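You operate a simulated robot arm through the tools that you are given. There is no shell and no other tool. Be economical: measure what you need, move in short steps, check, and stop when the job is done.

You run a simulated two-armed robot. Do the job below in one go: nothing can be reset, and whatever is moved stays where it is left.

Task
Fetch the mallet with blue grip and set it on top of the mask card with drop shape. Take the green sample bottle and leave it on top of the dustpan with green grip. Take the bracket with blue roller on the grit table top and put it away on the set-up bench top. Put the scrap cup on the set-up bench top away on the hose bench top. Take the thick feeler with green grip and leave it in the scrap tray. Put the wipe pad with orange grip on the grit table top. Take the bracket with yellow roller on the corner bench top and put it away on the set-up bench top. Take the hand brush with orange grip on the corner bench top and put it away on the grit table top. The order is free. Set down upright: mallet with blue grip, green sample bottle, wipe pad with orange grip.

It is judged by the outcome, as a careful person would: the job done as asked, and still so three seconds after it is handed in. It fails if anything else is knocked over, pushed out of place, dropped, spilled or broken.

Robot
Two 7-joint arms with two-finger parallel grippers on one trunk, on a base that drives. Base frame: it is fixed to the floor where the robot stands at the start and does not move with it; the origin is under the middle of the robot, x ahead of it, y to its left, z up. Lengths are in m, angles in degrees, forces in N, time in s.
The left shoulder is at the start at [0.06, 0.147, 0.541], the right one opposite. With the tool pointing down near the work surface each hand reaches from about 0.1 to 0.68 m from the robot's upright axis, wherever it stands, measured 20 degrees to its own side. Places, roughly: bracket with blue roller (10x8x7 cm) [0.5, -0.8, 0.7]; bracket with yellow roller (10x8x7 cm) [-1.5, -2.4, 0.9]; dustpan with green grip (15x11x11 cm) [-1.5, -0.7, 0.9]; green sample bottle (8x8x13 cm) [0.6, -0.8, 0.8]; grit table top [0.3, -1.2, 0.7]; hand brush with orange grip (10x3x8 cm) [-1.4, -2.6, 0.9]; hose bench top [5.7, 2.2, 0.9]; mallet with blue grip (9x6x10 cm) [0.6, 0.2, 0.8]; mask card with drop shape [2.5, -1, 0.75]; scrap cup (8x8x5 cm) [-1.3, -0.7, 0.9]; scrap tray (13x13x4 cm) [2.6, -0.4, 0.9]; set-up bench top [-1.5, -0.2, 0.9]; thick feeler with green grip [-1.25, -0.25, 1]; wipe pad with orange grip (8x6x7 cm) [-1.5, -2.2, 0.9]. Payload 3.43 kg a hand.
Tool frame (each hand has its own): the origin (TCP) lies between the finger pads and is the grasp point; the fingertips stand 0.03 m ahead of it; z points along the fingers, y is the line along which they close. The gripper opens to 0.094 m. The fingers are 0.028 m wide and 0.01 m thick; the gripper's body (0.05 by 0.096 m) begins 0.055 m behind the TCP.
Orientation is told as [roll, pitch, yaw] about the base's x, y, z axes, in that order, counted from this pose: with the fingers straight down and closing along the base's y, the tool's x points along the base's -x, its y along +y and its z along -z.

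Tools
- The arms move only by the tool nudge_tool. It takes "left_deltas", "right_deltas" or both (then of equal length, played together; a hand with none holds still); each is a list of rows, each an object of numbers (a shift or turn left out is 0, a gripper value left out holds the last): "gripper": the opening, from 0 (shut) to 1 (fully open); "x", "y", "z": the shift along the tool's x, y, z in m; "ax", "ay", "az": the turn, a rotation vector about the tool's x, y, z in degrees. In form: [{"gripper": .., "x": .., "y": .., "z": .., "ax": .., "ay": .., "az": ..}, ...]. A call has 1 to 12 rows; each row is the pose to reach, as a shift and turn from the pose commanded when the call began, along the tool's axes at that moment. A row lasts 0.2 s, in which the tool goes at most 0.05 m and 8.6 degrees; a call with a longer step from one row to the next is refused whole, and so is a gripper value outside its range. A pose out of reach is approached as far as the arm can. The call stops where the force on the tool passes 40 N (or 10 N more than at its start, if that is more) or the arm is blocked; 0.2 s more then pass. Each finger travels about 0.072 m/s and halts on what it meets, pressing with about 31 N; the grip force reading is that of the motor and also rises with nothing between the fingers. The clock runs only during rows and for 0.2 s after the last one: add rows that repeat a pose to give the fingers time. It gives the time, the measured TCP pose, the force on the tool (base axes), the opening and the grip force at its end, in the units of the frame above (readings bear some noise), with the torque about the TCP (base axes, N m) and any sound that the robot's microphone picked up, and new pictures: "show" is both (left out), scene, wrist or none (wrist: the cameras of the hands that moved).
- Cameras (640 x 400 px; columns grow to the right, rows downward): "scene" is now at [0.0434, -0.0515, 1.1862]; the picture's right is [-0.58, -0.81, 0.00], its down [-0.38, 0.27, -0.89] and it looks along [0.72, -0.52, -0.47] (base axes); focal length 214 px, centre (320, 200). "left" rides on the left gripper at [0.076, -0.014, -0.102] in its tool frame; the picture's right is [0.18, 0.98, 0.00], its down [-0.75, 0.14, -0.64] and it looks along [-0.63, 0.12, 0.77] (tool axes); focal length 243 px, centre (320, 200). "right" rides on the right gripper at [0.076, 0.014, -0.103] in its tool frame; the picture's right is [-0.18, 0.98, 0.00], its down [-0.75, -0.14, -0.64] and it looks along [-0.63, -0.12, 0.77] (tool axes); focal length 243 px, centre (320, 200).
- move_column(by): slides the trunk up (or, below 0, down) by that many m; the arms and the scene camera ride with it, the base frame stays. It gives what a move gives, with no picture.
- steer(legs): drives the robot by 1 to 6 legs, each [ahead, left, turn to the left] in m, m and degrees, along the robot's own axes; the way and the turn of a leg run together, so that a leg with both is an arc; at most 1.5 m and 180 degrees a leg. The arms and the cameras ride along, it lands a little off, and it stops where it bumps. It gives what a move gives, and a new picture of the scene camera.
- head_to(pan, tilt): turns the head with the scene camera to pan (to the left, within 86 degrees either way) and tilt (down, from -29 to 69), counted from straight ahead of the robot. It gives what a move gives, and a new picture of the scene camera.
- pixel_to_xyz(camera, pixels): for up to 12 pixels [column, row] of the newest picture of that camera ("zoom" is the newest enlarged one), the place [x, y, z] in the base frame of the surface seen there, good to about 0.003 m. It takes no simulated time.
- close_up(camera, box): a new picture of the part [left, top, right, bottom] of that camera's present view, enlarged. It takes no simulated time.
- finish_job(): hands the job in; it is judged then, once.

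Work in short steps. Measure before you move; look again where a grasp or a placing could have gone wrong, and mend it. You have 322 turns and 360 pictures in all, those below and enlarged ones among them. Open the grippers and draw the arms clear of the work before you hand the job in, unless the task says otherwise; then end with one line.

The tools are called after "Request:" as a command line: name --argument value ..., lists and objects as JSON in quotes. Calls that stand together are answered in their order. nudge_tool: Moves the arms, as the interface text tells. Its arguments: {"type":"object","properties":{"left_deltas":{"type":"array"},"right_deltas":{"type":"array"},"show":{"type":"string","enum":["both","scene","wrist","none"]}},"required":[]} The other tools are called the same way: move_column (by) slides the trunk up or down; steer (legs) drives the base; head_to (pan, tilt) turns the head that bears the scene camera; pixel_to_xyz (camera, pixels) gives the place of the surface under pixels of a picture; close_up (camera, box) takes an enlarged picture of a part of a camera's view; finish_job () hands the job in.

At the start:

```text
time: 0.0
left_eef_pos: [0.309, -0.043, 0.983]
left_tool_rot: [0.0, 0.0, 0.1]
left_force: [-0.3, 0.2, -0.6]
left_ft_torque: [0.01, 0.03, 0.04]
left_opening: 0.0939
left_grip_force: 0.1
right_eef_pos: [0.2708, -0.3605, 0.9825]
right_tool_rot: [0.0, 0.1, 0.0]
right_force: [0.3, -0.5, -1.1]
right_ft_torque: [0.02, 0.02, 0.03]
right_opening: 0.0939
right_grip_force: 0.1
trunk travel left (down, up): [-0.248, 0.002]
robot x, y, heading: [-0.0009, -0.0019, 0.0]
head pan, tilt: [-35.8, 27.7]
```

scene: 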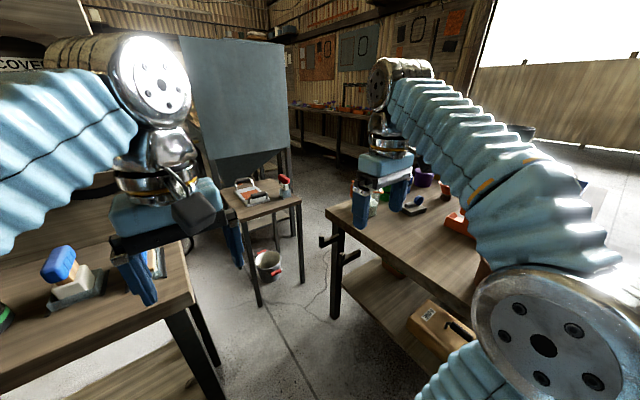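
right: 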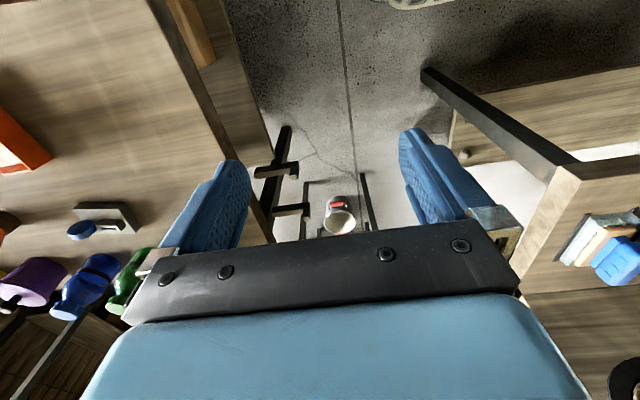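
left: 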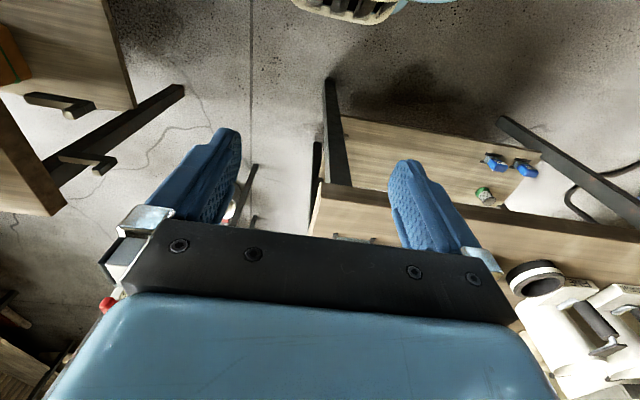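

I start by surveying the surroundings with the head camera: first the mallet's bench to the left front.

Request:
head_to --pan 20 --tilt 35

Request:
head_to --pan -80 --tilt 30

```text
time: 1.2
left_eef_pos: [0.3094, -0.0417, 0.9828]
left_tool_rot: [-0.1, 0.0, 0.0]
left_force: [-0.4, 0.2, 0.8]
left_ft_torque: [0.02, 0.0, 0.01]
left_opening: 0.0941
left_grip_force: 0.0
right_eef_pos: [0.2712, -0.3606, 0.9829]
right_tool_rot: [0.0, 0.0, 0.0]
right_force: [0.2, -0.1, 0.2]
right_ft_torque: [0.0, 0.0, 0.01]
right_opening: 0.0939
right_grip_force: 0.0
trunk travel left (down, up): [-0.248, 0.002]
robot x, y, heading: [0.0001, 0.0035, 0.3]
head pan, tilt: [20.0, 35.0]
```

scene: 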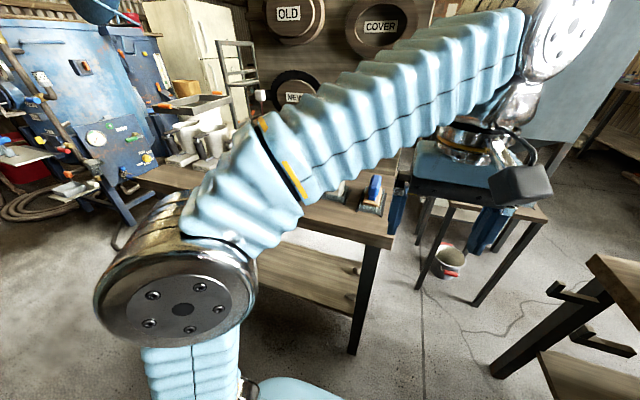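

```text
time: 3.0
left_eef_pos: [0.3089, -0.0405, 0.9828]
left_tool_rot: [0.0, 0.1, 0.0]
left_force: [0.4, -0.2, 0.7]
left_ft_torque: [-0.01, 0.0, -0.02]
left_opening: 0.0942
left_grip_force: 0.0
right_eef_pos: [0.2715, -0.3598, 0.983]
right_tool_rot: [0.1, 0.0, 0.0]
right_force: [0.1, -0.7, 0.2]
right_ft_torque: [0.02, -0.01, 0.02]
right_opening: 0.0939
right_grip_force: 0.0
trunk travel left (down, up): [-0.248, 0.002]
robot x, y, heading: [-0.0003, -0.0005, 0.1]
head pan, tilt: [-80.0, 30.0]
```

scene: 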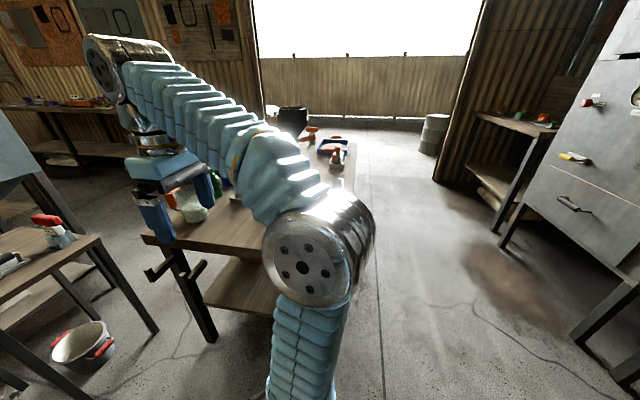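

The arms hide a lot; the right wrist view shows the mallet near (610,250). I measure it and the bench's edges.

Request:
pixel_to_xyz --camera "right" --pixels '[[605, 225], [620, 260], [585, 238], [560, 175], [535, 285], [100, 225], [80, 225], [75, 290], [130, 275], [30, 270], [250, 110], [15, 150]]'

Request:
close_up --camera "right" --box '[500, 140, 640, 400]'

Request:
close_up --camera "right" --box '[0, 150, 260, 360]'

```text
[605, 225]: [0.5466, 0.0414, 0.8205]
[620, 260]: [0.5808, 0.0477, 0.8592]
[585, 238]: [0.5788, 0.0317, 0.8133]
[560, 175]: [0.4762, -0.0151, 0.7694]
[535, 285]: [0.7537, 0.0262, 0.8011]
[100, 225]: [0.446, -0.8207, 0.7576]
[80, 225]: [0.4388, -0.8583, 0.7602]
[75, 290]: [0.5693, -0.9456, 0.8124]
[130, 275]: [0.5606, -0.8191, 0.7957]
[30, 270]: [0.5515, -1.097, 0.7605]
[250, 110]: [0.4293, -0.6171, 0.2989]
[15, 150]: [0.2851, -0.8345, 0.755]
```

```text
1.54 times, centred on (570, 270) of right
```

zoom: 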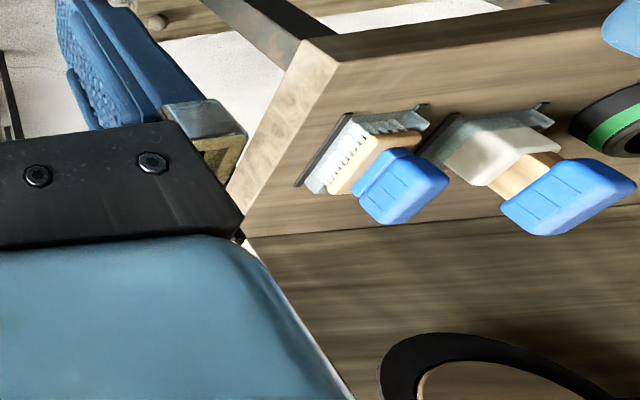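

```text
1.90 times, centred on (130, 255) of right
```

zoom: 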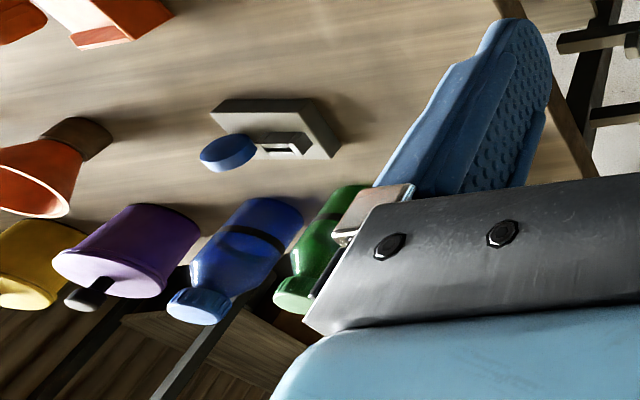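

Two blue-gripped tools stand on the front bench; the mallet is the farther one at y≈0.2. I'll aim the head to see it and the bench.

Request:
head_to --pan -20 --tilt 40

```text
time: 4.3
left_eef_pos: [0.3087, -0.0414, 0.9817]
left_tool_rot: [-0.1, -0.1, -0.1]
left_force: [0.1, -0.2, 0.1]
left_ft_torque: [-0.02, -0.01, 0.01]
left_opening: 0.0941
left_grip_force: 0.0
right_eef_pos: [0.2716, -0.3607, 0.9831]
right_tool_rot: [0.0, 0.0, 0.1]
right_force: [-0.7, -0.9, -0.6]
right_ft_torque: [-0.01, 0.03, 0.03]
right_opening: 0.0942
right_grip_force: 0.0
trunk travel left (down, up): [-0.248, 0.002]
robot x, y, heading: [0.0023, -0.0009, 0.0]
head pan, tilt: [-20.0, 40.0]
```

scene: 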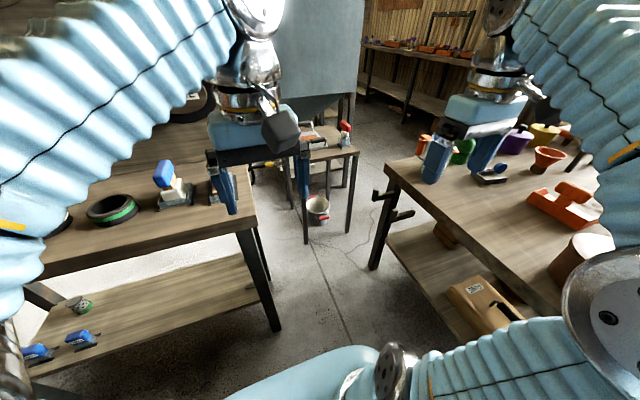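

Request:
close_up --camera "scene" --box '[60, 130, 260, 250]'

Request:
pixel_to_xyz --camera "scene" --pixels '[[164, 172], [160, 185], [190, 190], [165, 205], [190, 203], [110, 210], [243, 228], [300, 140], [325, 155], [385, 165], [495, 180], [250, 210]]'

```text
3.20 times, centred on (160, 190) of scene
```

zoom: 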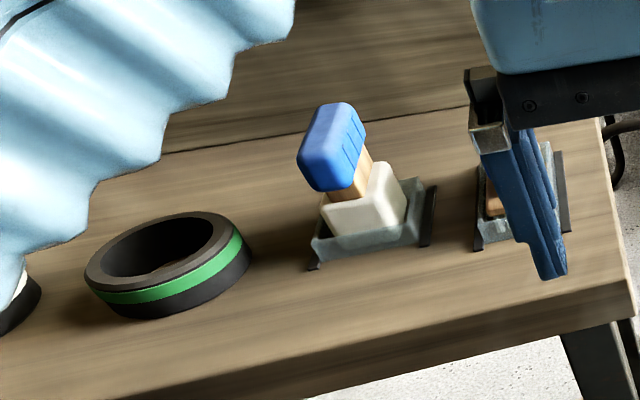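

```text
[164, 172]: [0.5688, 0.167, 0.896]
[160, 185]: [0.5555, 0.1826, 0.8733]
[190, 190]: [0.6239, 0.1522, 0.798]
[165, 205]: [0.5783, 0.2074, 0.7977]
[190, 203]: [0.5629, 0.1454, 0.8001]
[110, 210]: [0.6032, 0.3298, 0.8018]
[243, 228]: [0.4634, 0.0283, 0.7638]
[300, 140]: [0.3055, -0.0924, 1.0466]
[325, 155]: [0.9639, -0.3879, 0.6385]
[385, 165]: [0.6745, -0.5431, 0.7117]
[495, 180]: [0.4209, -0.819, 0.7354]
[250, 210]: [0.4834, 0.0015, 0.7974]
```

I measure the mallet's blue grip outline in the enlarged picture.

Request:
pixel_to_xyz --camera "zoom" --pixels '[[322, 108], [352, 108], [363, 138], [300, 158], [320, 150], [325, 185], [355, 180], [350, 225], [400, 220], [390, 165], [314, 268], [432, 190]]'

```text
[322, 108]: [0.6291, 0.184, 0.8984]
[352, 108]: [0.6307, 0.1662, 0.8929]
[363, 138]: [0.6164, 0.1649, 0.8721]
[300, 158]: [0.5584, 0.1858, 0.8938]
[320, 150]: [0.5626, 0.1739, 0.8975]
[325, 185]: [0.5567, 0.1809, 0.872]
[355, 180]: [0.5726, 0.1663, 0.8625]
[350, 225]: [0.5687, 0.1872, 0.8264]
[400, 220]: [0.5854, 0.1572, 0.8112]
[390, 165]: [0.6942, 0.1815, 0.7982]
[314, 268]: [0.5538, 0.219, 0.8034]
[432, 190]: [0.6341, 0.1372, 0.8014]
```

The grip runs along x, thin in y, centred at (0.594,0.176,0.88). The left hand goes over it with fingers closing along y.

Request:
nudge_tool --left_deltas '[{"gripper": 1, "x": -0.036, "y": 0.027}, {"x": -0.071, "y": 0.054}, {"x": -0.107, "y": 0.081}, {"x": -0.142, "y": 0.108}, {"x": -0.178, "y": 0.135}, {"x": -0.214, "y": 0.163}, {"x": -0.249, "y": 0.19}, {"x": -0.285, "y": 0.217}, {"x": -0.285, "y": 0.217}]'

```text
time: 6.3
left_eef_pos: [0.5167, 0.172, 0.9464]
left_tool_rot: [0.0, -0.1, -0.1]
left_force: [-0.2, 0.1, -0.7]
left_ft_torque: [-0.01, 0.01, -0.03]
left_opening: 0.094
left_grip_force: 0.1
left hand out of reach, approached as far as the arm can: row 4, 5, 6, 7, 8, 9
right_eef_pos: [0.2713, -0.3601, 0.9823]
right_tool_rot: [0.1, 0.0, 0.0]
right_force: [0.3, -0.3, -0.6]
right_ft_torque: [0.01, 0.01, -0.02]
right_opening: 0.0941
right_grip_force: 0.0
trunk travel left (down, up): [-0.248, 0.002]
robot x, y, heading: [0.0011, 0.001, -0.2]
head pan, tilt: [-20.0, 40.0]
```

scene: 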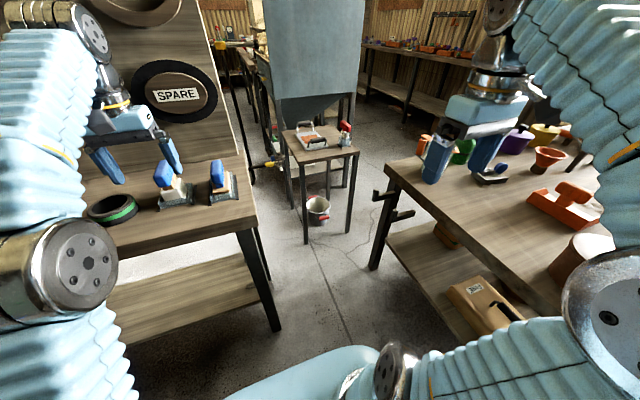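
left: 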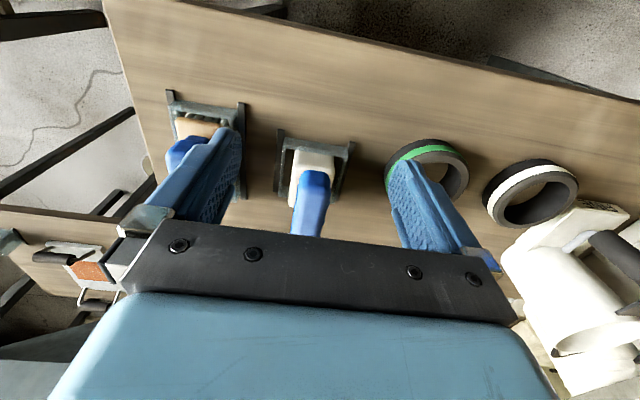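

Out of reach at that height; I drive 0.08 m ahead so the grasp is in comfortable reach.

Request:
steer --legs '[[0.08, 0, 0]]'

```text
time: 7.4
left_eef_pos: [0.5952, 0.173, 0.948]
left_tool_rot: [0.0, 0.0, 0.1]
left_force: [-0.4, 1.0, 0.6]
left_ft_torque: [0.0, 0.01, -0.02]
left_opening: 0.0939
left_grip_force: 0.0
right_eef_pos: [0.3506, -0.3583, 0.9823]
right_tool_rot: [0.0, 0.0, 0.1]
right_force: [0.2, 0.7, -0.2]
right_ft_torque: [-0.02, -0.05, 0.03]
right_opening: 0.0941
right_grip_force: 0.1
trunk travel left (down, up): [-0.248, 0.002]
robot x, y, heading: [0.0753, 0.0019, -0.0]
head pan, tilt: [-20.0, 40.0]
```

scene: 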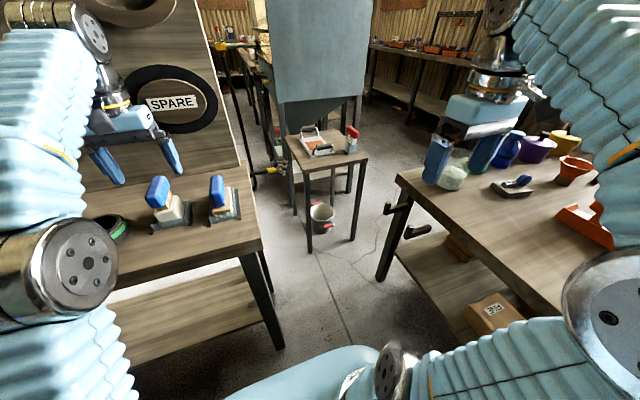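

TCP is at (0.595,0.173,0.948), right above the grip. I probe how the commanded pose behaves with a small descent.

Request:
nudge_tool --left_deltas '[{"z": 0.02}, {"z": 0.02}]' --show "wrist"

```text
time: 8.0
left_eef_pos: [0.5955, 0.1731, 0.9264]
left_tool_rot: [0.0, -0.2, 0.2]
left_force: [0.9, 0.6, -0.6]
left_ft_torque: [0.0, 0.0, 0.01]
left_opening: 0.0941
left_grip_force: 0.1
right_eef_pos: [0.3497, -0.3596, 0.9829]
right_tool_rot: [0.0, 0.0, 0.1]
right_force: [0.6, 0.3, -0.2]
right_ft_torque: [0.01, -0.02, -0.02]
right_opening: 0.0939
right_grip_force: 0.0
trunk travel left (down, up): [-0.248, 0.002]
robot x, y, heading: [0.0744, 0.0004, 0.1]
head pan, tilt: [-20.0, 40.0]
```

left: 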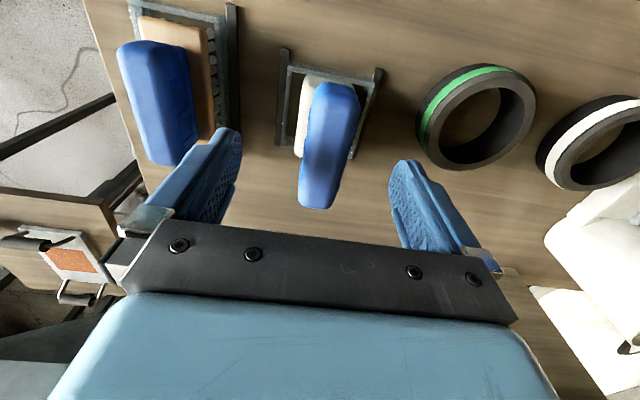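

Aligned. Descend to z≈0.884 and close.

Request:
nudge_tool --left_deltas '[{"z": 0.021, "y": 0.003}, {"z": 0.042, "y": 0.003}, {"z": 0.042, "y": 0.003, "gripper": 0}, {"z": 0.042, "y": 0.003}, {"z": 0.042, "y": 0.003}, {"z": 0.042, "y": 0.003}, {"z": 0.042, "y": 0.003}]' --show "wrist"

```text
time: 9.6
left_eef_pos: [0.5959, 0.1751, 0.884]
left_tool_rot: [0.1, -0.1, 0.1]
left_force: [0.7, 3.9, 3.2]
left_ft_torque: [0.14, -0.09, 0.05]
left_opening: 0.0325
left_grip_force: 30.8
right_eef_pos: [0.3503, -0.3585, 0.9818]
right_tool_rot: [0.0, -0.1, 0.0]
right_force: [0.1, -0.5, -0.1]
right_ft_torque: [0.0, 0.0, 0.02]
right_opening: 0.0939
right_grip_force: 0.1
trunk travel left (down, up): [-0.248, 0.002]
robot x, y, heading: [0.0775, 0.0001, -0.2]
head pan, tilt: [-20.0, 40.0]
```

left: 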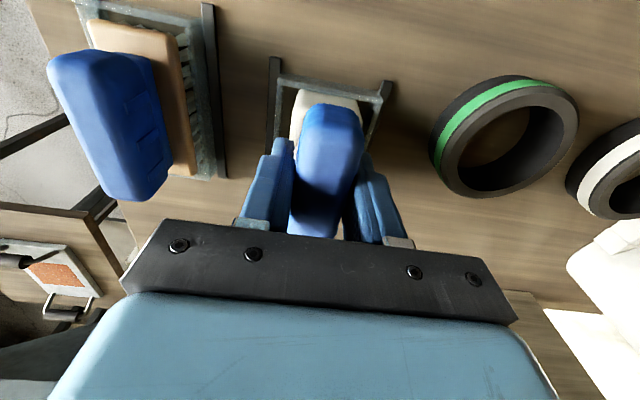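

Grip at 3.25 cm with 31 N. Lift straight up.

Request:
nudge_tool --left_deltas '[{"z": -0.03}, {"z": -0.06}, {"z": -0.09}, {"z": -0.09, "x": 0.04}, {"z": -0.09, "x": 0.08}]'

```text
time: 10.8
left_eef_pos: [0.5163, 0.1765, 0.9756]
left_tool_rot: [0.0, 0.0, 0.1]
left_force: [1.0, -0.3, -5.6]
left_ft_torque: [0.01, 0.05, 0.02]
left_opening: 0.0324
left_grip_force: 30.9
left hand out of reach, approached as far as the arm can: row 3, 4
right_eef_pos: [0.3519, -0.3597, 0.9808]
right_tool_rot: [-0.1, 0.0, 0.2]
right_force: [0.9, -0.1, -1.0]
right_ft_torque: [0.01, 0.02, 0.0]
right_opening: 0.0939
right_grip_force: 0.2
trunk travel left (down, up): [-0.248, 0.002]
robot x, y, heading: [0.0817, -0.0029, -0.1]
head pan, tilt: [-20.0, 40.0]
```

scene: 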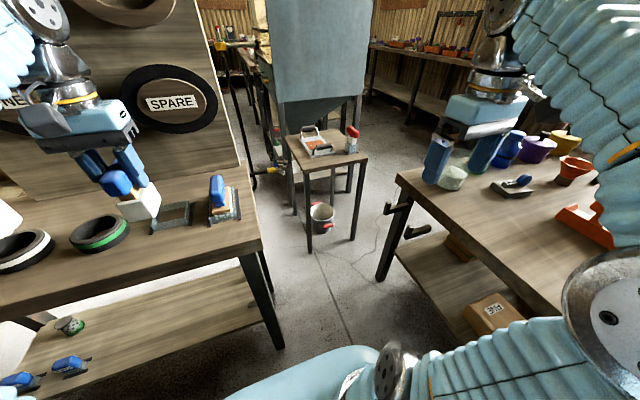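
left: 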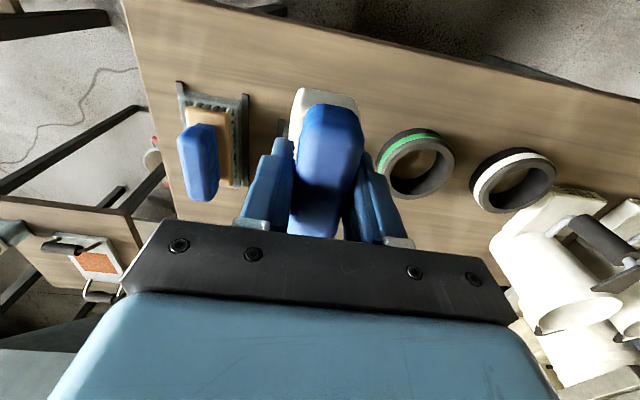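

The mallet is up. Now I map obstacles: legs and corners around the passage.

Request:
pixel_to_xyz --camera "scene" --pixels '[[310, 250], [353, 238], [293, 205], [378, 278], [276, 348], [262, 245], [397, 180], [404, 122], [370, 95], [362, 155], [368, 157], [308, 168]]'

Request:
close_up --camera "scene" --box '[200, 0, 500, 190]'

```text
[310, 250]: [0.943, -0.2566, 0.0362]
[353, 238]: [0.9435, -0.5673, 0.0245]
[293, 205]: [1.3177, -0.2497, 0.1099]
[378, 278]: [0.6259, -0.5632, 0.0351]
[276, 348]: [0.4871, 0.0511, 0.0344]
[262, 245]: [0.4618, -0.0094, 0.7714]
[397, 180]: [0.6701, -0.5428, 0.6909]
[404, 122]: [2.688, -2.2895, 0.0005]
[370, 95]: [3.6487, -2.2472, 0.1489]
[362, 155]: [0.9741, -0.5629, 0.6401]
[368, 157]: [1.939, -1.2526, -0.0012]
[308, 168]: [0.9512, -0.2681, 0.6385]
```

```text
2.11 times, centred on (350, 95) of scene
```

zoom: 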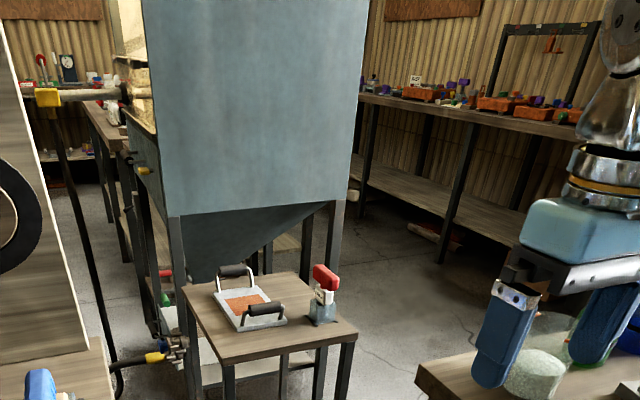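

The way east is blocked by the small table, so I'll route around the grit table. Let me look right at the grit table.

Request:
head_to --pan -65 --tilt 40

```text
time: 11.9
left_eef_pos: [0.5159, 0.1755, 0.9757]
left_tool_rot: [-0.1, -0.1, 0.0]
left_force: [-0.5, 0.4, -4.0]
left_ft_torque: [-0.01, 0.03, -0.01]
left_opening: 0.0322
left_grip_force: 31.3
right_eef_pos: [0.35, -0.3597, 0.9833]
right_tool_rot: [0.0, -0.1, 0.1]
right_force: [0.0, 0.4, 0.0]
right_ft_torque: [0.01, 0.0, 0.0]
right_opening: 0.094
right_grip_force: 0.1
trunk travel left (down, up): [-0.248, 0.002]
robot x, y, heading: [0.0796, -0.0004, 0.1]
head pan, tilt: [-65.0, 40.0]
```

scene: 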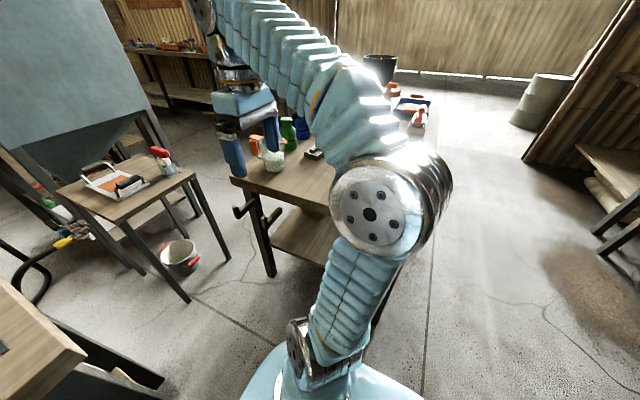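

I measure the right arm's elbow extents and the grit table's edges.

Request:
pixel_to_xyz --camera "scene" --pixels '[[370, 215], [440, 200], [340, 360], [300, 340], [240, 180], [272, 272], [432, 120], [300, 200], [290, 135], [315, 152], [190, 300], [270, 150]]'

Request:
close_up --camera "scene" --box '[220, 50, 480, 210]'

```text
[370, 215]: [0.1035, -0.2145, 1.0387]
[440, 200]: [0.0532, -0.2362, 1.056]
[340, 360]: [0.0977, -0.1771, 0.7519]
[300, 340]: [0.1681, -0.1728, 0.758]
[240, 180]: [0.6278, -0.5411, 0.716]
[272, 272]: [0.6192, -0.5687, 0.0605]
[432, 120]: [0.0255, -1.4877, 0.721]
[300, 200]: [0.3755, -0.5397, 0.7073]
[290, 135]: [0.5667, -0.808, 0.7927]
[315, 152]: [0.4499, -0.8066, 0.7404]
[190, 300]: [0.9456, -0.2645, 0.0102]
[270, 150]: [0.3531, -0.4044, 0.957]
```

```text
2.46 times, centred on (350, 130) of scene
```

zoom: 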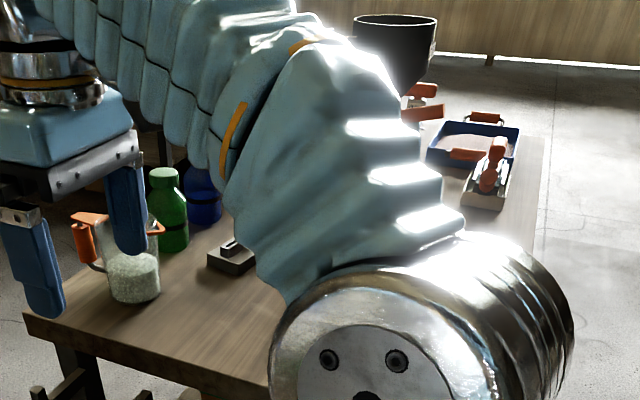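

Plan: carry the mallet, fetch the feeler at the set-up bench with the right hand, then go around the grit table to the east. I pull the left hand in, back away and turn around.

Request:
nudge_tool --left_deltas '[{"x": 0.045, "y": -0.01}, {"x": 0.09, "y": -0.02}, {"x": 0.135, "y": -0.04}, {"x": 0.16, "y": -0.06}]' --show "none"

Request:
steer --legs '[[-0.4, 0, 0], [0, 0, -90]]'

Request:
head_to --pan -70 --tilt 30

```text
time: 12.9
left_eef_pos: [0.3576, 0.1147, 0.9742]
left_tool_rot: [0.1, -0.1, 0.1]
left_force: [-0.1, -0.2, -4.5]
left_ft_torque: [0.02, 0.0, 0.0]
left_opening: 0.0323
left_grip_force: 31.0
right_eef_pos: [0.3512, -0.3599, 0.9829]
right_tool_rot: [0.1, 0.0, 0.1]
right_force: [-0.3, -0.8, 0.6]
right_ft_torque: [0.05, 0.0, 0.02]
right_opening: 0.0941
right_grip_force: 0.0
trunk travel left (down, up): [-0.248, 0.002]
robot x, y, heading: [0.0797, 0.0002, -0.1]
head pan, tilt: [-65.0, 40.0]
```

```text
time: 19.2
left_eef_pos: [-0.2081, -0.2791, 0.9747]
left_tool_rot: [0.0, -0.1, -89.6]
left_force: [0.3, -1.4, -4.7]
left_ft_torque: [0.01, 0.03, 0.0]
left_opening: 0.0324
left_grip_force: 30.7
right_eef_pos: [-0.682, -0.2747, 0.9822]
right_tool_rot: [0.0, 0.0, -89.8]
right_force: [-0.9, 0.2, -0.5]
right_ft_torque: [0.02, 0.02, -0.03]
right_opening: 0.0942
right_grip_force: 0.1
trunk travel left (down, up): [-0.248, 0.002]
robot x, y, heading: [-0.3233, -0.0013, -89.7]
head pan, tilt: [-65.0, 40.0]
```

scene: 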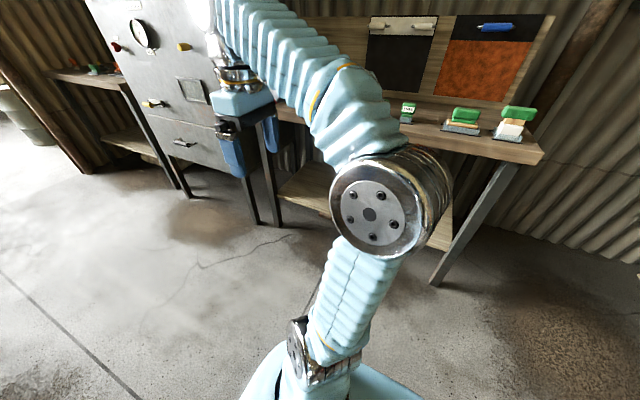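

```text
time: 19.9
left_eef_pos: [-0.2079, -0.2792, 0.9751]
left_tool_rot: [0.0, -0.1, -89.7]
left_force: [0.4, -0.1, -4.4]
left_ft_torque: [0.01, 0.02, -0.01]
left_opening: 0.0322
left_grip_force: 31.3
right_eef_pos: [-0.682, -0.2745, 0.9833]
right_tool_rot: [-0.1, 0.0, -89.6]
right_force: [0.5, 0.8, 0.7]
right_ft_torque: [0.02, -0.01, -0.01]
right_opening: 0.0941
right_grip_force: 0.1
trunk travel left (down, up): [-0.248, 0.002]
robot x, y, heading: [-0.3238, -0.0015, -89.6]
head pan, tilt: [-70.0, 30.0]
```

scene: 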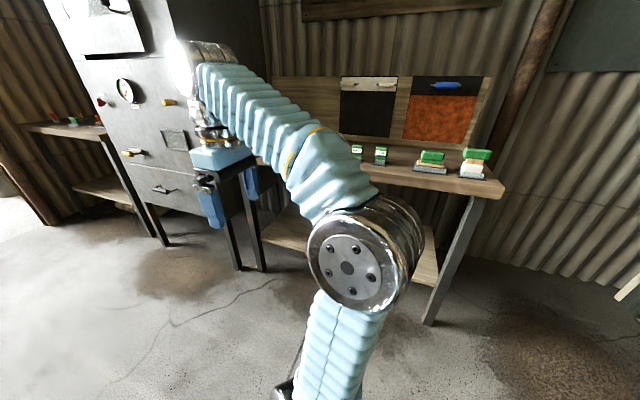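

I turn the rest to face the set-up bench and look with a straight head.

Request:
steer --legs '[[0, 0, -90]]'

Request:
head_to --pan 5 --tilt 28

```text
time: 24.2
left_eef_pos: [-0.605, -0.1074, 0.9748]
left_tool_rot: [0.0, 0.0, 178.4]
left_force: [0.0, 0.2, -5.1]
left_ft_torque: [-0.01, -0.02, 0.02]
left_opening: 0.0321
left_grip_force: 30.8
right_eef_pos: [-0.584, 0.3654, 0.9839]
right_tool_rot: [0.0, -0.1, 178.4]
right_force: [0.1, -0.9, -0.6]
right_ft_torque: [-0.02, -0.02, -0.01]
right_opening: 0.0941
right_grip_force: 0.0
trunk travel left (down, up): [-0.248, 0.002]
robot x, y, heading: [-0.3221, -0.0037, 178.5]
head pan, tilt: [-70.0, 30.0]
```

scene: 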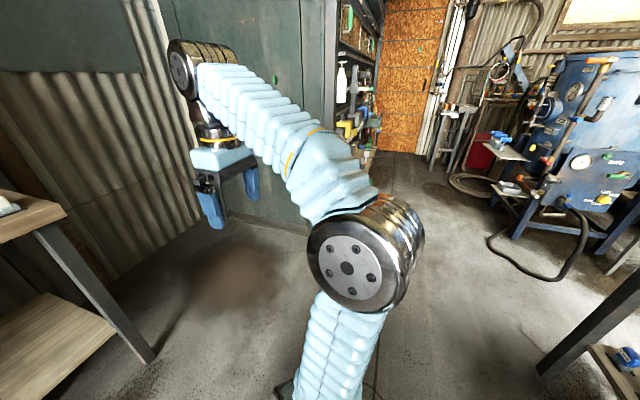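

```text
time: 25.7
left_eef_pos: [-0.6051, -0.1068, 0.9744]
left_tool_rot: [0.0, -0.1, 178.4]
left_force: [0.5, -0.1, -4.0]
left_ft_torque: [0.0, -0.04, -0.03]
left_opening: 0.0323
left_grip_force: 31.2
right_eef_pos: [-0.5844, 0.3655, 0.9827]
right_tool_rot: [-0.1, 0.0, 178.4]
right_force: [-0.4, 0.1, -0.4]
right_ft_torque: [-0.02, 0.0, 0.01]
right_opening: 0.094
right_grip_force: 0.0
trunk travel left (down, up): [-0.248, 0.002]
robot x, y, heading: [-0.3244, -0.0017, 178.6]
head pan, tilt: [5.0, 28.0]
```

scene: 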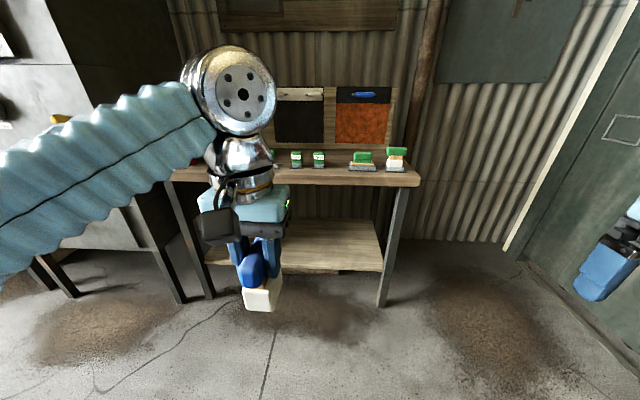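

Request:
close_up --camera "scene" --box '[160, 70, 440, 230]'

Request:
pixel_to_xyz --camera "scene" --pixels '[[418, 183], [300, 178], [175, 178], [382, 302], [395, 160], [362, 158], [318, 160], [295, 160], [360, 120], [182, 300], [270, 270], [262, 310]]'

```text
2.29 times, centred on (300, 150) of scene
```

zoom: 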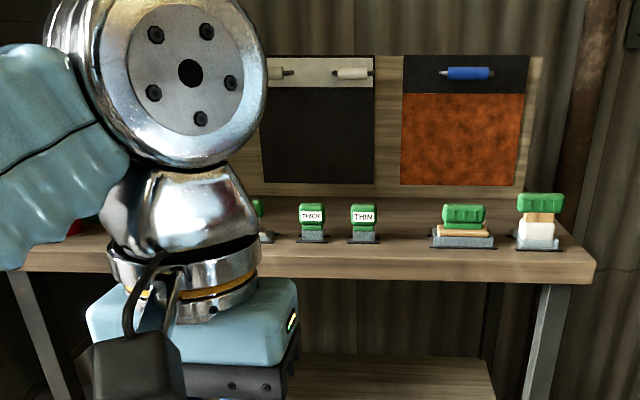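

```text
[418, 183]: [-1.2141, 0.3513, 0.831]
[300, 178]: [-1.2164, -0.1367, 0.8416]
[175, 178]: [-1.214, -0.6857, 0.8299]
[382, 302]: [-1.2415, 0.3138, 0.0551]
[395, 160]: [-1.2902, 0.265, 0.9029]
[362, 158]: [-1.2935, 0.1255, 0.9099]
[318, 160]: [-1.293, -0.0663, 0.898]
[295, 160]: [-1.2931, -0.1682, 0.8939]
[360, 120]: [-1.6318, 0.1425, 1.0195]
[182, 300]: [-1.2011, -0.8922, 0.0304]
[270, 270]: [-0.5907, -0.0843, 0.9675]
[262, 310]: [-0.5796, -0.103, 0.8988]
```

The bench's front edge is x≈-1.21; THICK seems at y≈-0.17, another feeler is hidden behind the left arm. I drive closer and to the robot's left.

Request:
steer --legs '[[0.38, 0.3, 1.4]]'

Request:
head_to --pan -8 --tilt 35

```text
time: 28.6
left_eef_pos: [-0.9853, -0.4141, 0.9741]
left_tool_rot: [0.1, 0.0, 179.8]
left_force: [-0.7, 0.7, -3.5]
left_ft_torque: [0.02, 0.0, 0.0]
left_opening: 0.0324
left_grip_force: 30.8
right_eef_pos: [-0.9775, 0.0599, 0.9833]
right_tool_rot: [-0.1, 0.0, 180.0]
right_force: [0.9, -0.6, -0.2]
right_ft_torque: [0.01, 0.01, 0.01]
right_opening: 0.0941
right_grip_force: 0.1
trunk travel left (down, up): [-0.248, 0.002]
robot x, y, heading: [-0.7058, -0.2987, 179.7]
head pan, tilt: [5.0, 28.0]
```

scene: 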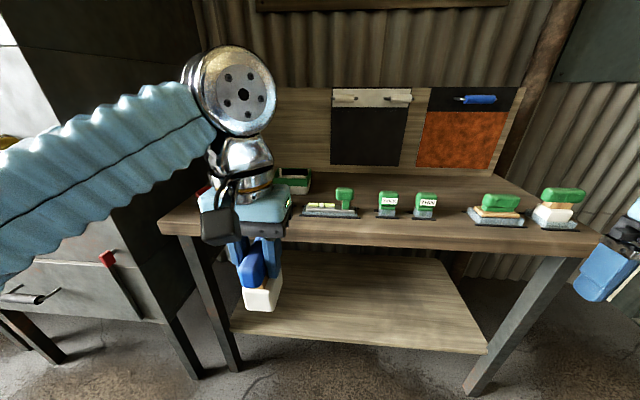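

```text
time: 29.3
left_eef_pos: [-0.9854, -0.4136, 0.9758]
left_tool_rot: [0.1, -0.1, 179.8]
left_force: [-0.1, -0.5, -4.9]
left_ft_torque: [-0.02, -0.05, -0.01]
left_opening: 0.0324
left_grip_force: 31.1
right_eef_pos: [-0.9766, 0.059, 0.9823]
right_tool_rot: [0.0, 0.0, 179.9]
right_force: [0.0, 0.2, 0.1]
right_ft_torque: [0.0, 0.01, 0.0]
right_opening: 0.0938
right_grip_force: 0.0
trunk travel left (down, up): [-0.248, 0.002]
robot x, y, heading: [-0.7089, -0.3015, 180.4]
head pan, tilt: [-8.0, 35.0]
```

scene: 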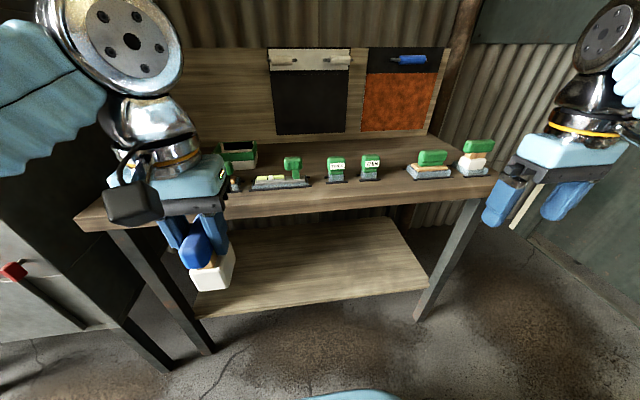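

Request:
close_up --camera "scene" --box '[210, 125, 400, 205]'

Request:
pixel_to_xyz --camera "scene" --pixels '[[335, 162], [371, 160], [335, 172], [290, 163], [292, 172], [240, 152], [265, 180], [330, 159], [342, 159], [315, 195], [336, 181], [480, 195]]'

```text
3.37 times, centred on (305, 165) of scene
```

zoom: 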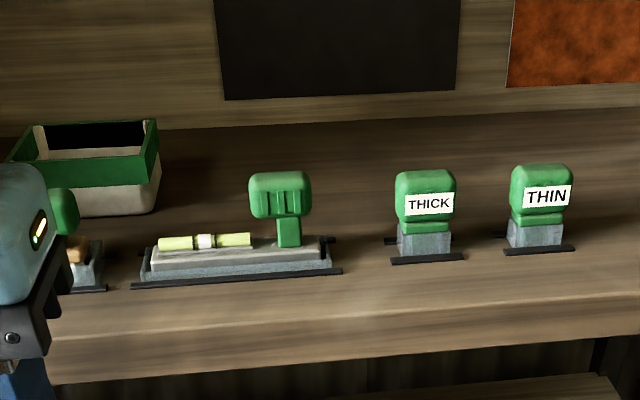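

```text
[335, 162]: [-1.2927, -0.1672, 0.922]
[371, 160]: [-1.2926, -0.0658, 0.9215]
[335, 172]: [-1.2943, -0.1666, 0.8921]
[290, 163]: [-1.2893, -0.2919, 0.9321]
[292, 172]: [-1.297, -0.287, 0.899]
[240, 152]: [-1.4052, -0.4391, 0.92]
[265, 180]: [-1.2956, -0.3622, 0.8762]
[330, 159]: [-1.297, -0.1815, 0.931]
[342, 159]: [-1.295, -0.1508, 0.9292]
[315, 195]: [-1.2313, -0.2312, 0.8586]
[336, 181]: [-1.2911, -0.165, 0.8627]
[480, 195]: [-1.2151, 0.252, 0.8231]
```

THICK stands at (-1.29,-0.167), 3.2 cm wide in y, top ≈0.935. I drive 0.1 m closer and bring the right hand above it.

Request:
steer --legs '[[0.1, 0, 0]]'

Request:
nudge_tool --right_deltas '[{"gripper": 1, "x": -0.03, "y": 0.032}, {"x": -0.06, "y": 0.064}, {"x": -0.09, "y": 0.096}, {"x": -0.12, "y": 0.128}, {"x": -0.15, "y": 0.16}, {"x": -0.18, "y": 0.192}, {"x": -0.2, "y": 0.224}]' --show "wrist"

```text
time: 30.5
left_eef_pos: [-1.086, -0.412, 0.9738]
left_tool_rot: [-0.1, -0.1, 179.6]
left_force: [1.5, 0.1, -4.9]
left_ft_torque: [-0.03, -0.01, 0.01]
left_opening: 0.0325
left_grip_force: 31.4
right_eef_pos: [-1.0763, 0.0611, 0.9821]
right_tool_rot: [0.1, 0.1, 179.6]
right_force: [-0.2, 0.4, 0.0]
right_ft_torque: [0.02, 0.03, 0.05]
right_opening: 0.0938
right_grip_force: 0.1
trunk travel left (down, up): [-0.248, 0.002]
robot x, y, heading: [-0.8067, -0.3035, 179.8]
head pan, tilt: [-8.0, 35.0]
```

scene: 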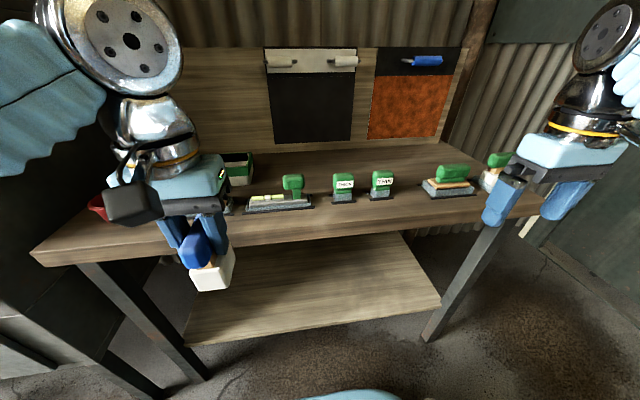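

```text
time: 32.1
left_eef_pos: [-1.0863, -0.4129, 0.9749]
left_tool_rot: [0.0, 0.0, 179.6]
left_force: [-0.2, -0.1, -4.6]
left_ft_torque: [0.02, -0.05, 0.01]
left_opening: 0.032
left_grip_force: 31.3
right_eef_pos: [-1.2472, -0.1218, 0.9835]
right_tool_rot: [0.1, -0.2, 179.8]
right_force: [-0.9, -0.2, -0.7]
right_ft_torque: [-0.04, 0.02, 0.02]
right_opening: 0.0941
right_grip_force: 0.1
right hand out of reach, approached as far as the arm can: row 3, 4, 6, 7
trunk travel left (down, up): [-0.248, 0.002]
robot x, y, heading: [-0.8099, -0.3009, 179.6]
head pan, tilt: [-8.0, 35.0]
```

right: 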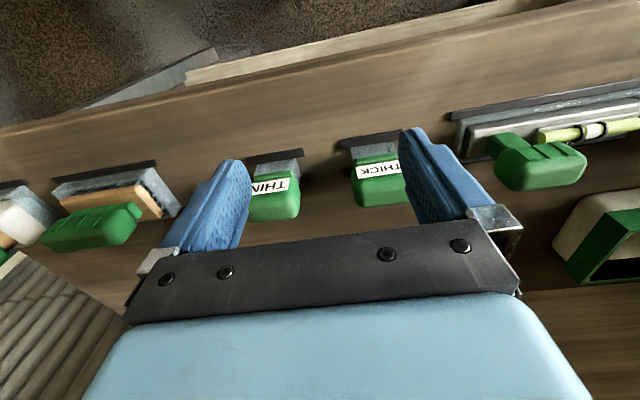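

Still short at this height. I measure the grip's top from the wrist camera and drive 0.06 m closer.

Request:
pixel_to_xyz --camera "right" --pixels '[[378, 192], [378, 182], [360, 200], [380, 203], [395, 200], [365, 150], [378, 170]]'

Request:
steer --legs '[[0.06, 0, 0]]'

```text
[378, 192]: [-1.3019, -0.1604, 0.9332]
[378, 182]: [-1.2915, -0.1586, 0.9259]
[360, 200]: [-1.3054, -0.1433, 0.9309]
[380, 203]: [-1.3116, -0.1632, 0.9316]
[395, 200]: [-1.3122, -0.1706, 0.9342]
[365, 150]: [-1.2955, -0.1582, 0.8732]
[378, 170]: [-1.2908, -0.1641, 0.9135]
```

```text
time: 33.0
left_eef_pos: [-1.1445, -0.4118, 0.9742]
left_tool_rot: [0.0, -0.2, 179.7]
left_force: [-0.2, 0.1, -3.8]
left_ft_torque: [0.02, -0.01, -0.02]
left_opening: 0.0321
left_grip_force: 30.8
right_eef_pos: [-1.3061, -0.1195, 0.9837]
right_tool_rot: [0.0, -0.2, 179.8]
right_force: [0.4, -0.6, 0.1]
right_ft_torque: [0.0, 0.04, 0.0]
right_opening: 0.0939
right_grip_force: 0.0
trunk travel left (down, up): [-0.248, 0.002]
robot x, y, heading: [-0.8685, -0.3018, 180.0]
head pan, tilt: [-8.0, 35.0]
```

scene: 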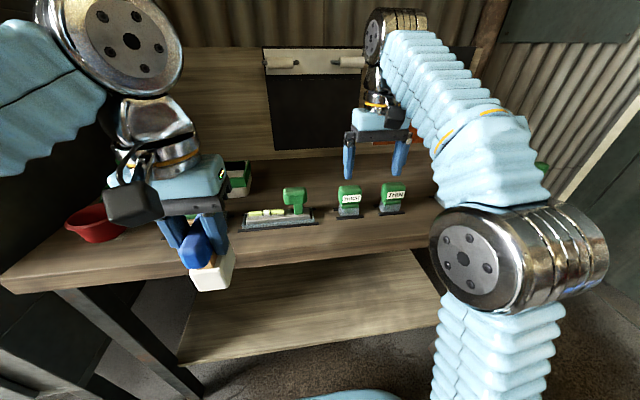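

Now shift 0.045 m sideways over the grip centre (-1.303,-0.164) and lower a little.

Request:
nudge_tool --right_deltas '[{"y": 0.022, "x": 0.003}, {"y": 0.044, "x": 0.003}, {"y": 0.044, "x": 0.003, "z": 0.015}]' --show "wrist"

```text
time: 33.9
left_eef_pos: [-1.1451, -0.4113, 0.9758]
left_tool_rot: [0.0, -0.1, 179.9]
left_force: [-0.1, -0.3, -4.8]
left_ft_torque: [-0.04, -0.04, 0.0]
left_opening: 0.0324
left_grip_force: 30.5
right_eef_pos: [-1.3022, -0.1651, 0.9714]
right_tool_rot: [0.0, -0.2, 179.8]
right_force: [0.3, 0.3, 0.5]
right_ft_torque: [0.01, -0.03, -0.01]
right_opening: 0.0941
right_grip_force: 0.1
right hand out of reach, approached as far as the arm can: row 2
trunk travel left (down, up): [-0.248, 0.002]
robot x, y, heading: [-0.8672, -0.299, 179.6]
head pan, tilt: [-8.0, 35.0]
```

right: 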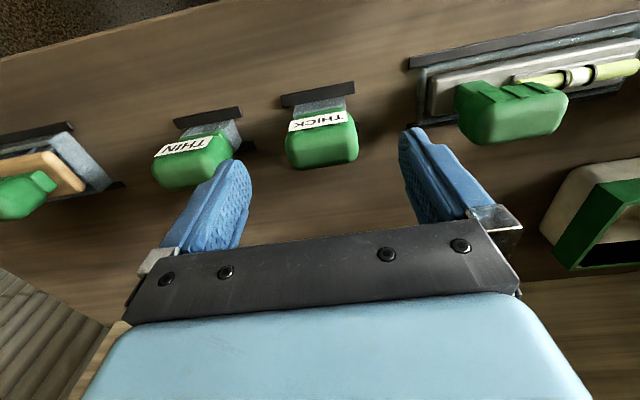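

Centred. I narrow the fingers a little (clear of THIN), descend to z≈0.918 and close.

Request:
nudge_tool --right_deltas '[{"gripper": 0.7, "z": 0.0}, {"z": 0.02}, {"z": 0.04}, {"z": 0.053}, {"z": 0.053, "gripper": 0}, {"z": 0.053}, {"z": 0.053}, {"z": 0.053}]' --show "wrist"

```text
time: 35.6
left_eef_pos: [-1.1464, -0.4119, 0.9736]
left_tool_rot: [-0.1, -0.1, 179.8]
left_force: [-0.5, 0.6, -4.1]
left_ft_torque: [-0.04, -0.04, 0.01]
left_opening: 0.0321
left_grip_force: 30.8
right_eef_pos: [-1.3036, -0.1637, 0.9178]
right_tool_rot: [0.0, -0.2, 179.8]
right_force: [-1.0, -2.2, 6.2]
right_ft_torque: [0.02, 0.07, 0.0]
right_opening: 0.0536
right_grip_force: 30.6
trunk travel left (down, up): [-0.248, 0.002]
robot x, y, heading: [-0.866, -0.2995, 179.8]
head pan, tilt: [-8.0, 35.0]
```

right: 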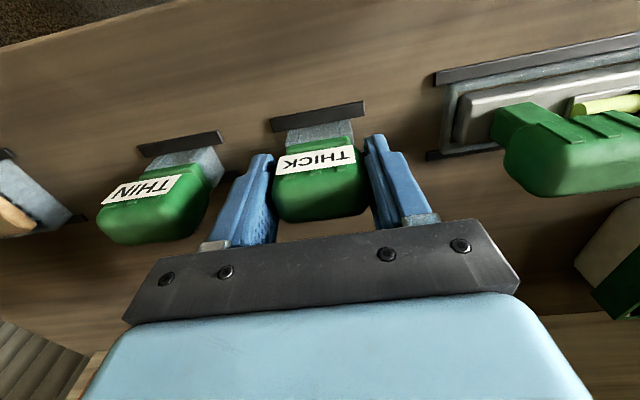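

Holding at 5.4 cm. Lift and check that only the feeler comes.

Request:
nudge_tool --right_deltas '[{"z": -0.02}, {"z": -0.045}, {"z": -0.045, "x": 0.03}, {"z": -0.06, "x": 0.06}]'

```text
time: 36.6
left_eef_pos: [-1.1458, -0.4134, 0.9739]
left_tool_rot: [-0.1, -0.2, 179.8]
left_force: [-0.6, 1.2, -4.1]
left_ft_torque: [-0.04, -0.01, -0.02]
left_opening: 0.0322
left_grip_force: 31.0
right_eef_pos: [-1.2435, -0.1648, 0.9784]
right_tool_rot: [0.0, -0.2, 179.8]
right_force: [-0.6, -0.3, -0.1]
right_ft_torque: [-0.01, -0.03, 0.0]
right_opening: 0.0534
right_grip_force: 31.3
trunk travel left (down, up): [-0.248, 0.002]
robot x, y, heading: [-0.8678, -0.2998, 179.8]
head pan, tilt: [-8.0, 35.0]
```

scene: 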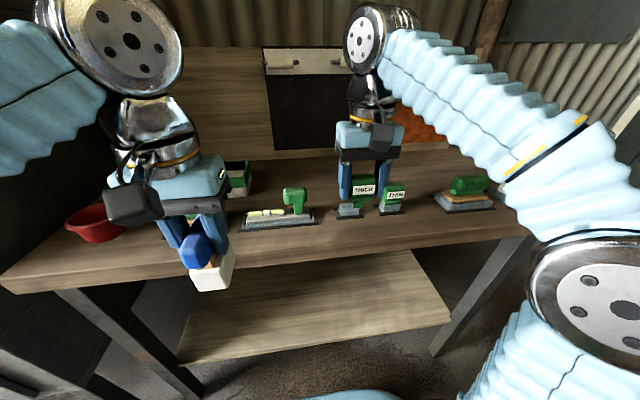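
right: 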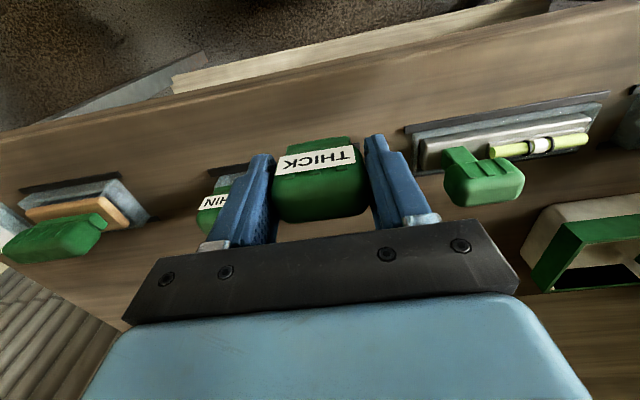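

The feeler is lifted free. I back off, turn to face -y and survey the way along the grit table's west side.

Request:
steer --legs '[[-0.42, 0, 0], [0, 0, 90]]'

Request:
head_to --pan 0 --tilt 25

```text
time: 43.0
left_eef_pos: [-0.3443, -0.5792, 0.9748]
left_tool_rot: [0.0, -0.1, -90.0]
left_force: [0.3, 0.6, -4.7]
left_ft_torque: [0.03, 0.0, -0.03]
left_opening: 0.0323
left_grip_force: 31.2
right_eef_pos: [-0.5901, -0.6788, 0.9779]
right_tool_rot: [0.0, -0.2, -90.0]
right_force: [-0.3, -0.6, -0.8]
right_ft_torque: [0.0, 0.01, 0.01]
right_opening: 0.054
right_grip_force: 30.9
trunk travel left (down, up): [-0.248, 0.002]
robot x, y, heading: [-0.4525, -0.3017, -90.1]
head pan, tilt: [-8.0, 35.0]
```

scene: 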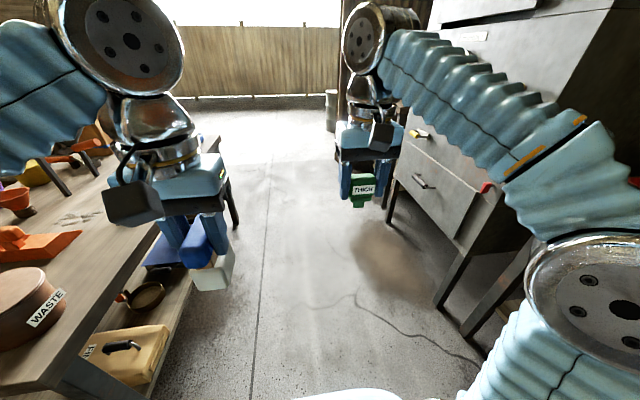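

```text
time: 43.7
left_eef_pos: [-0.3427, -0.5818, 0.9745]
left_tool_rot: [0.1, -0.1, -90.0]
left_force: [0.3, 1.2, -4.1]
left_ft_torque: [-0.03, -0.02, 0.02]
left_opening: 0.0324
left_grip_force: 30.5
right_eef_pos: [-0.5907, -0.6792, 0.9772]
right_tool_rot: [0.0, -0.2, -90.0]
right_force: [0.8, 0.1, -1.6]
right_ft_torque: [-0.01, 0.04, 0.02]
right_opening: 0.0537
right_grip_force: 30.8
trunk travel left (down, up): [-0.248, 0.002]
robot x, y, heading: [-0.4591, -0.2999, -89.9]
head pan, tilt: [0.0, 25.0]
```

scene: 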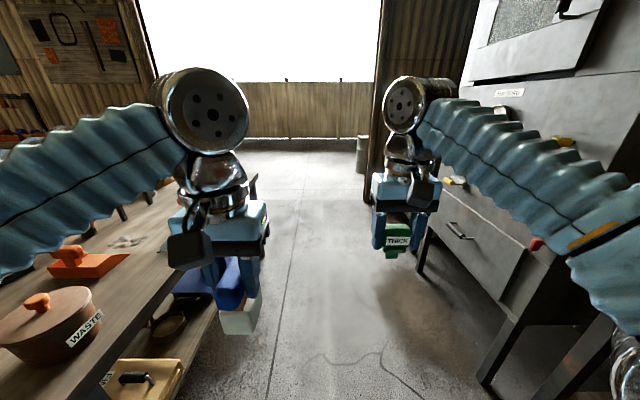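

I measure the table's far end and the cabinet's side to pick a lane.

Request:
pixel_to_xyz --camera "scene" --pixels '[[256, 178], [257, 195], [100, 350], [170, 250], [410, 240], [420, 270], [480, 385], [454, 181], [362, 150], [375, 190], [320, 150], [60, 260]]'

Request:
close_up --camera "scene" --box '[180, 180, 460, 350]'

```text
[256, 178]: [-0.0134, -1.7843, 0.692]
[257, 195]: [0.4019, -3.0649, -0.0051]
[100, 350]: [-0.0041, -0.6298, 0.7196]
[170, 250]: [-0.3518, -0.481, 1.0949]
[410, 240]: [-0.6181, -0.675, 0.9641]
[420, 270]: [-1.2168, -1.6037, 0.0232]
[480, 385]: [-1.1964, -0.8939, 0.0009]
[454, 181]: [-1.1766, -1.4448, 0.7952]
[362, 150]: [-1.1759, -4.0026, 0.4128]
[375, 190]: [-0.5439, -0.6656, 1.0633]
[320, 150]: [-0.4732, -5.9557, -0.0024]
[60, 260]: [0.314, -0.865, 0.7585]
```

```text
2.29 times, centred on (320, 265) of scene
```

zoom: 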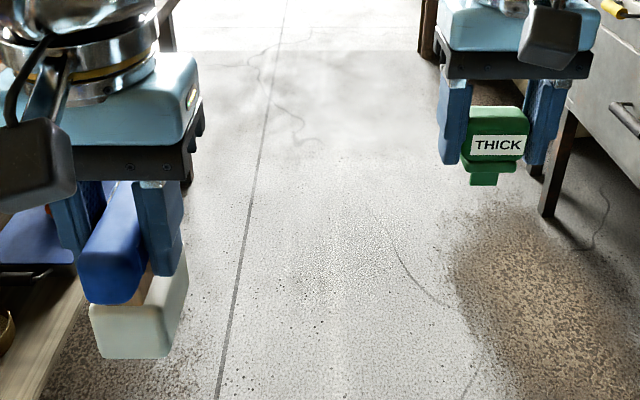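

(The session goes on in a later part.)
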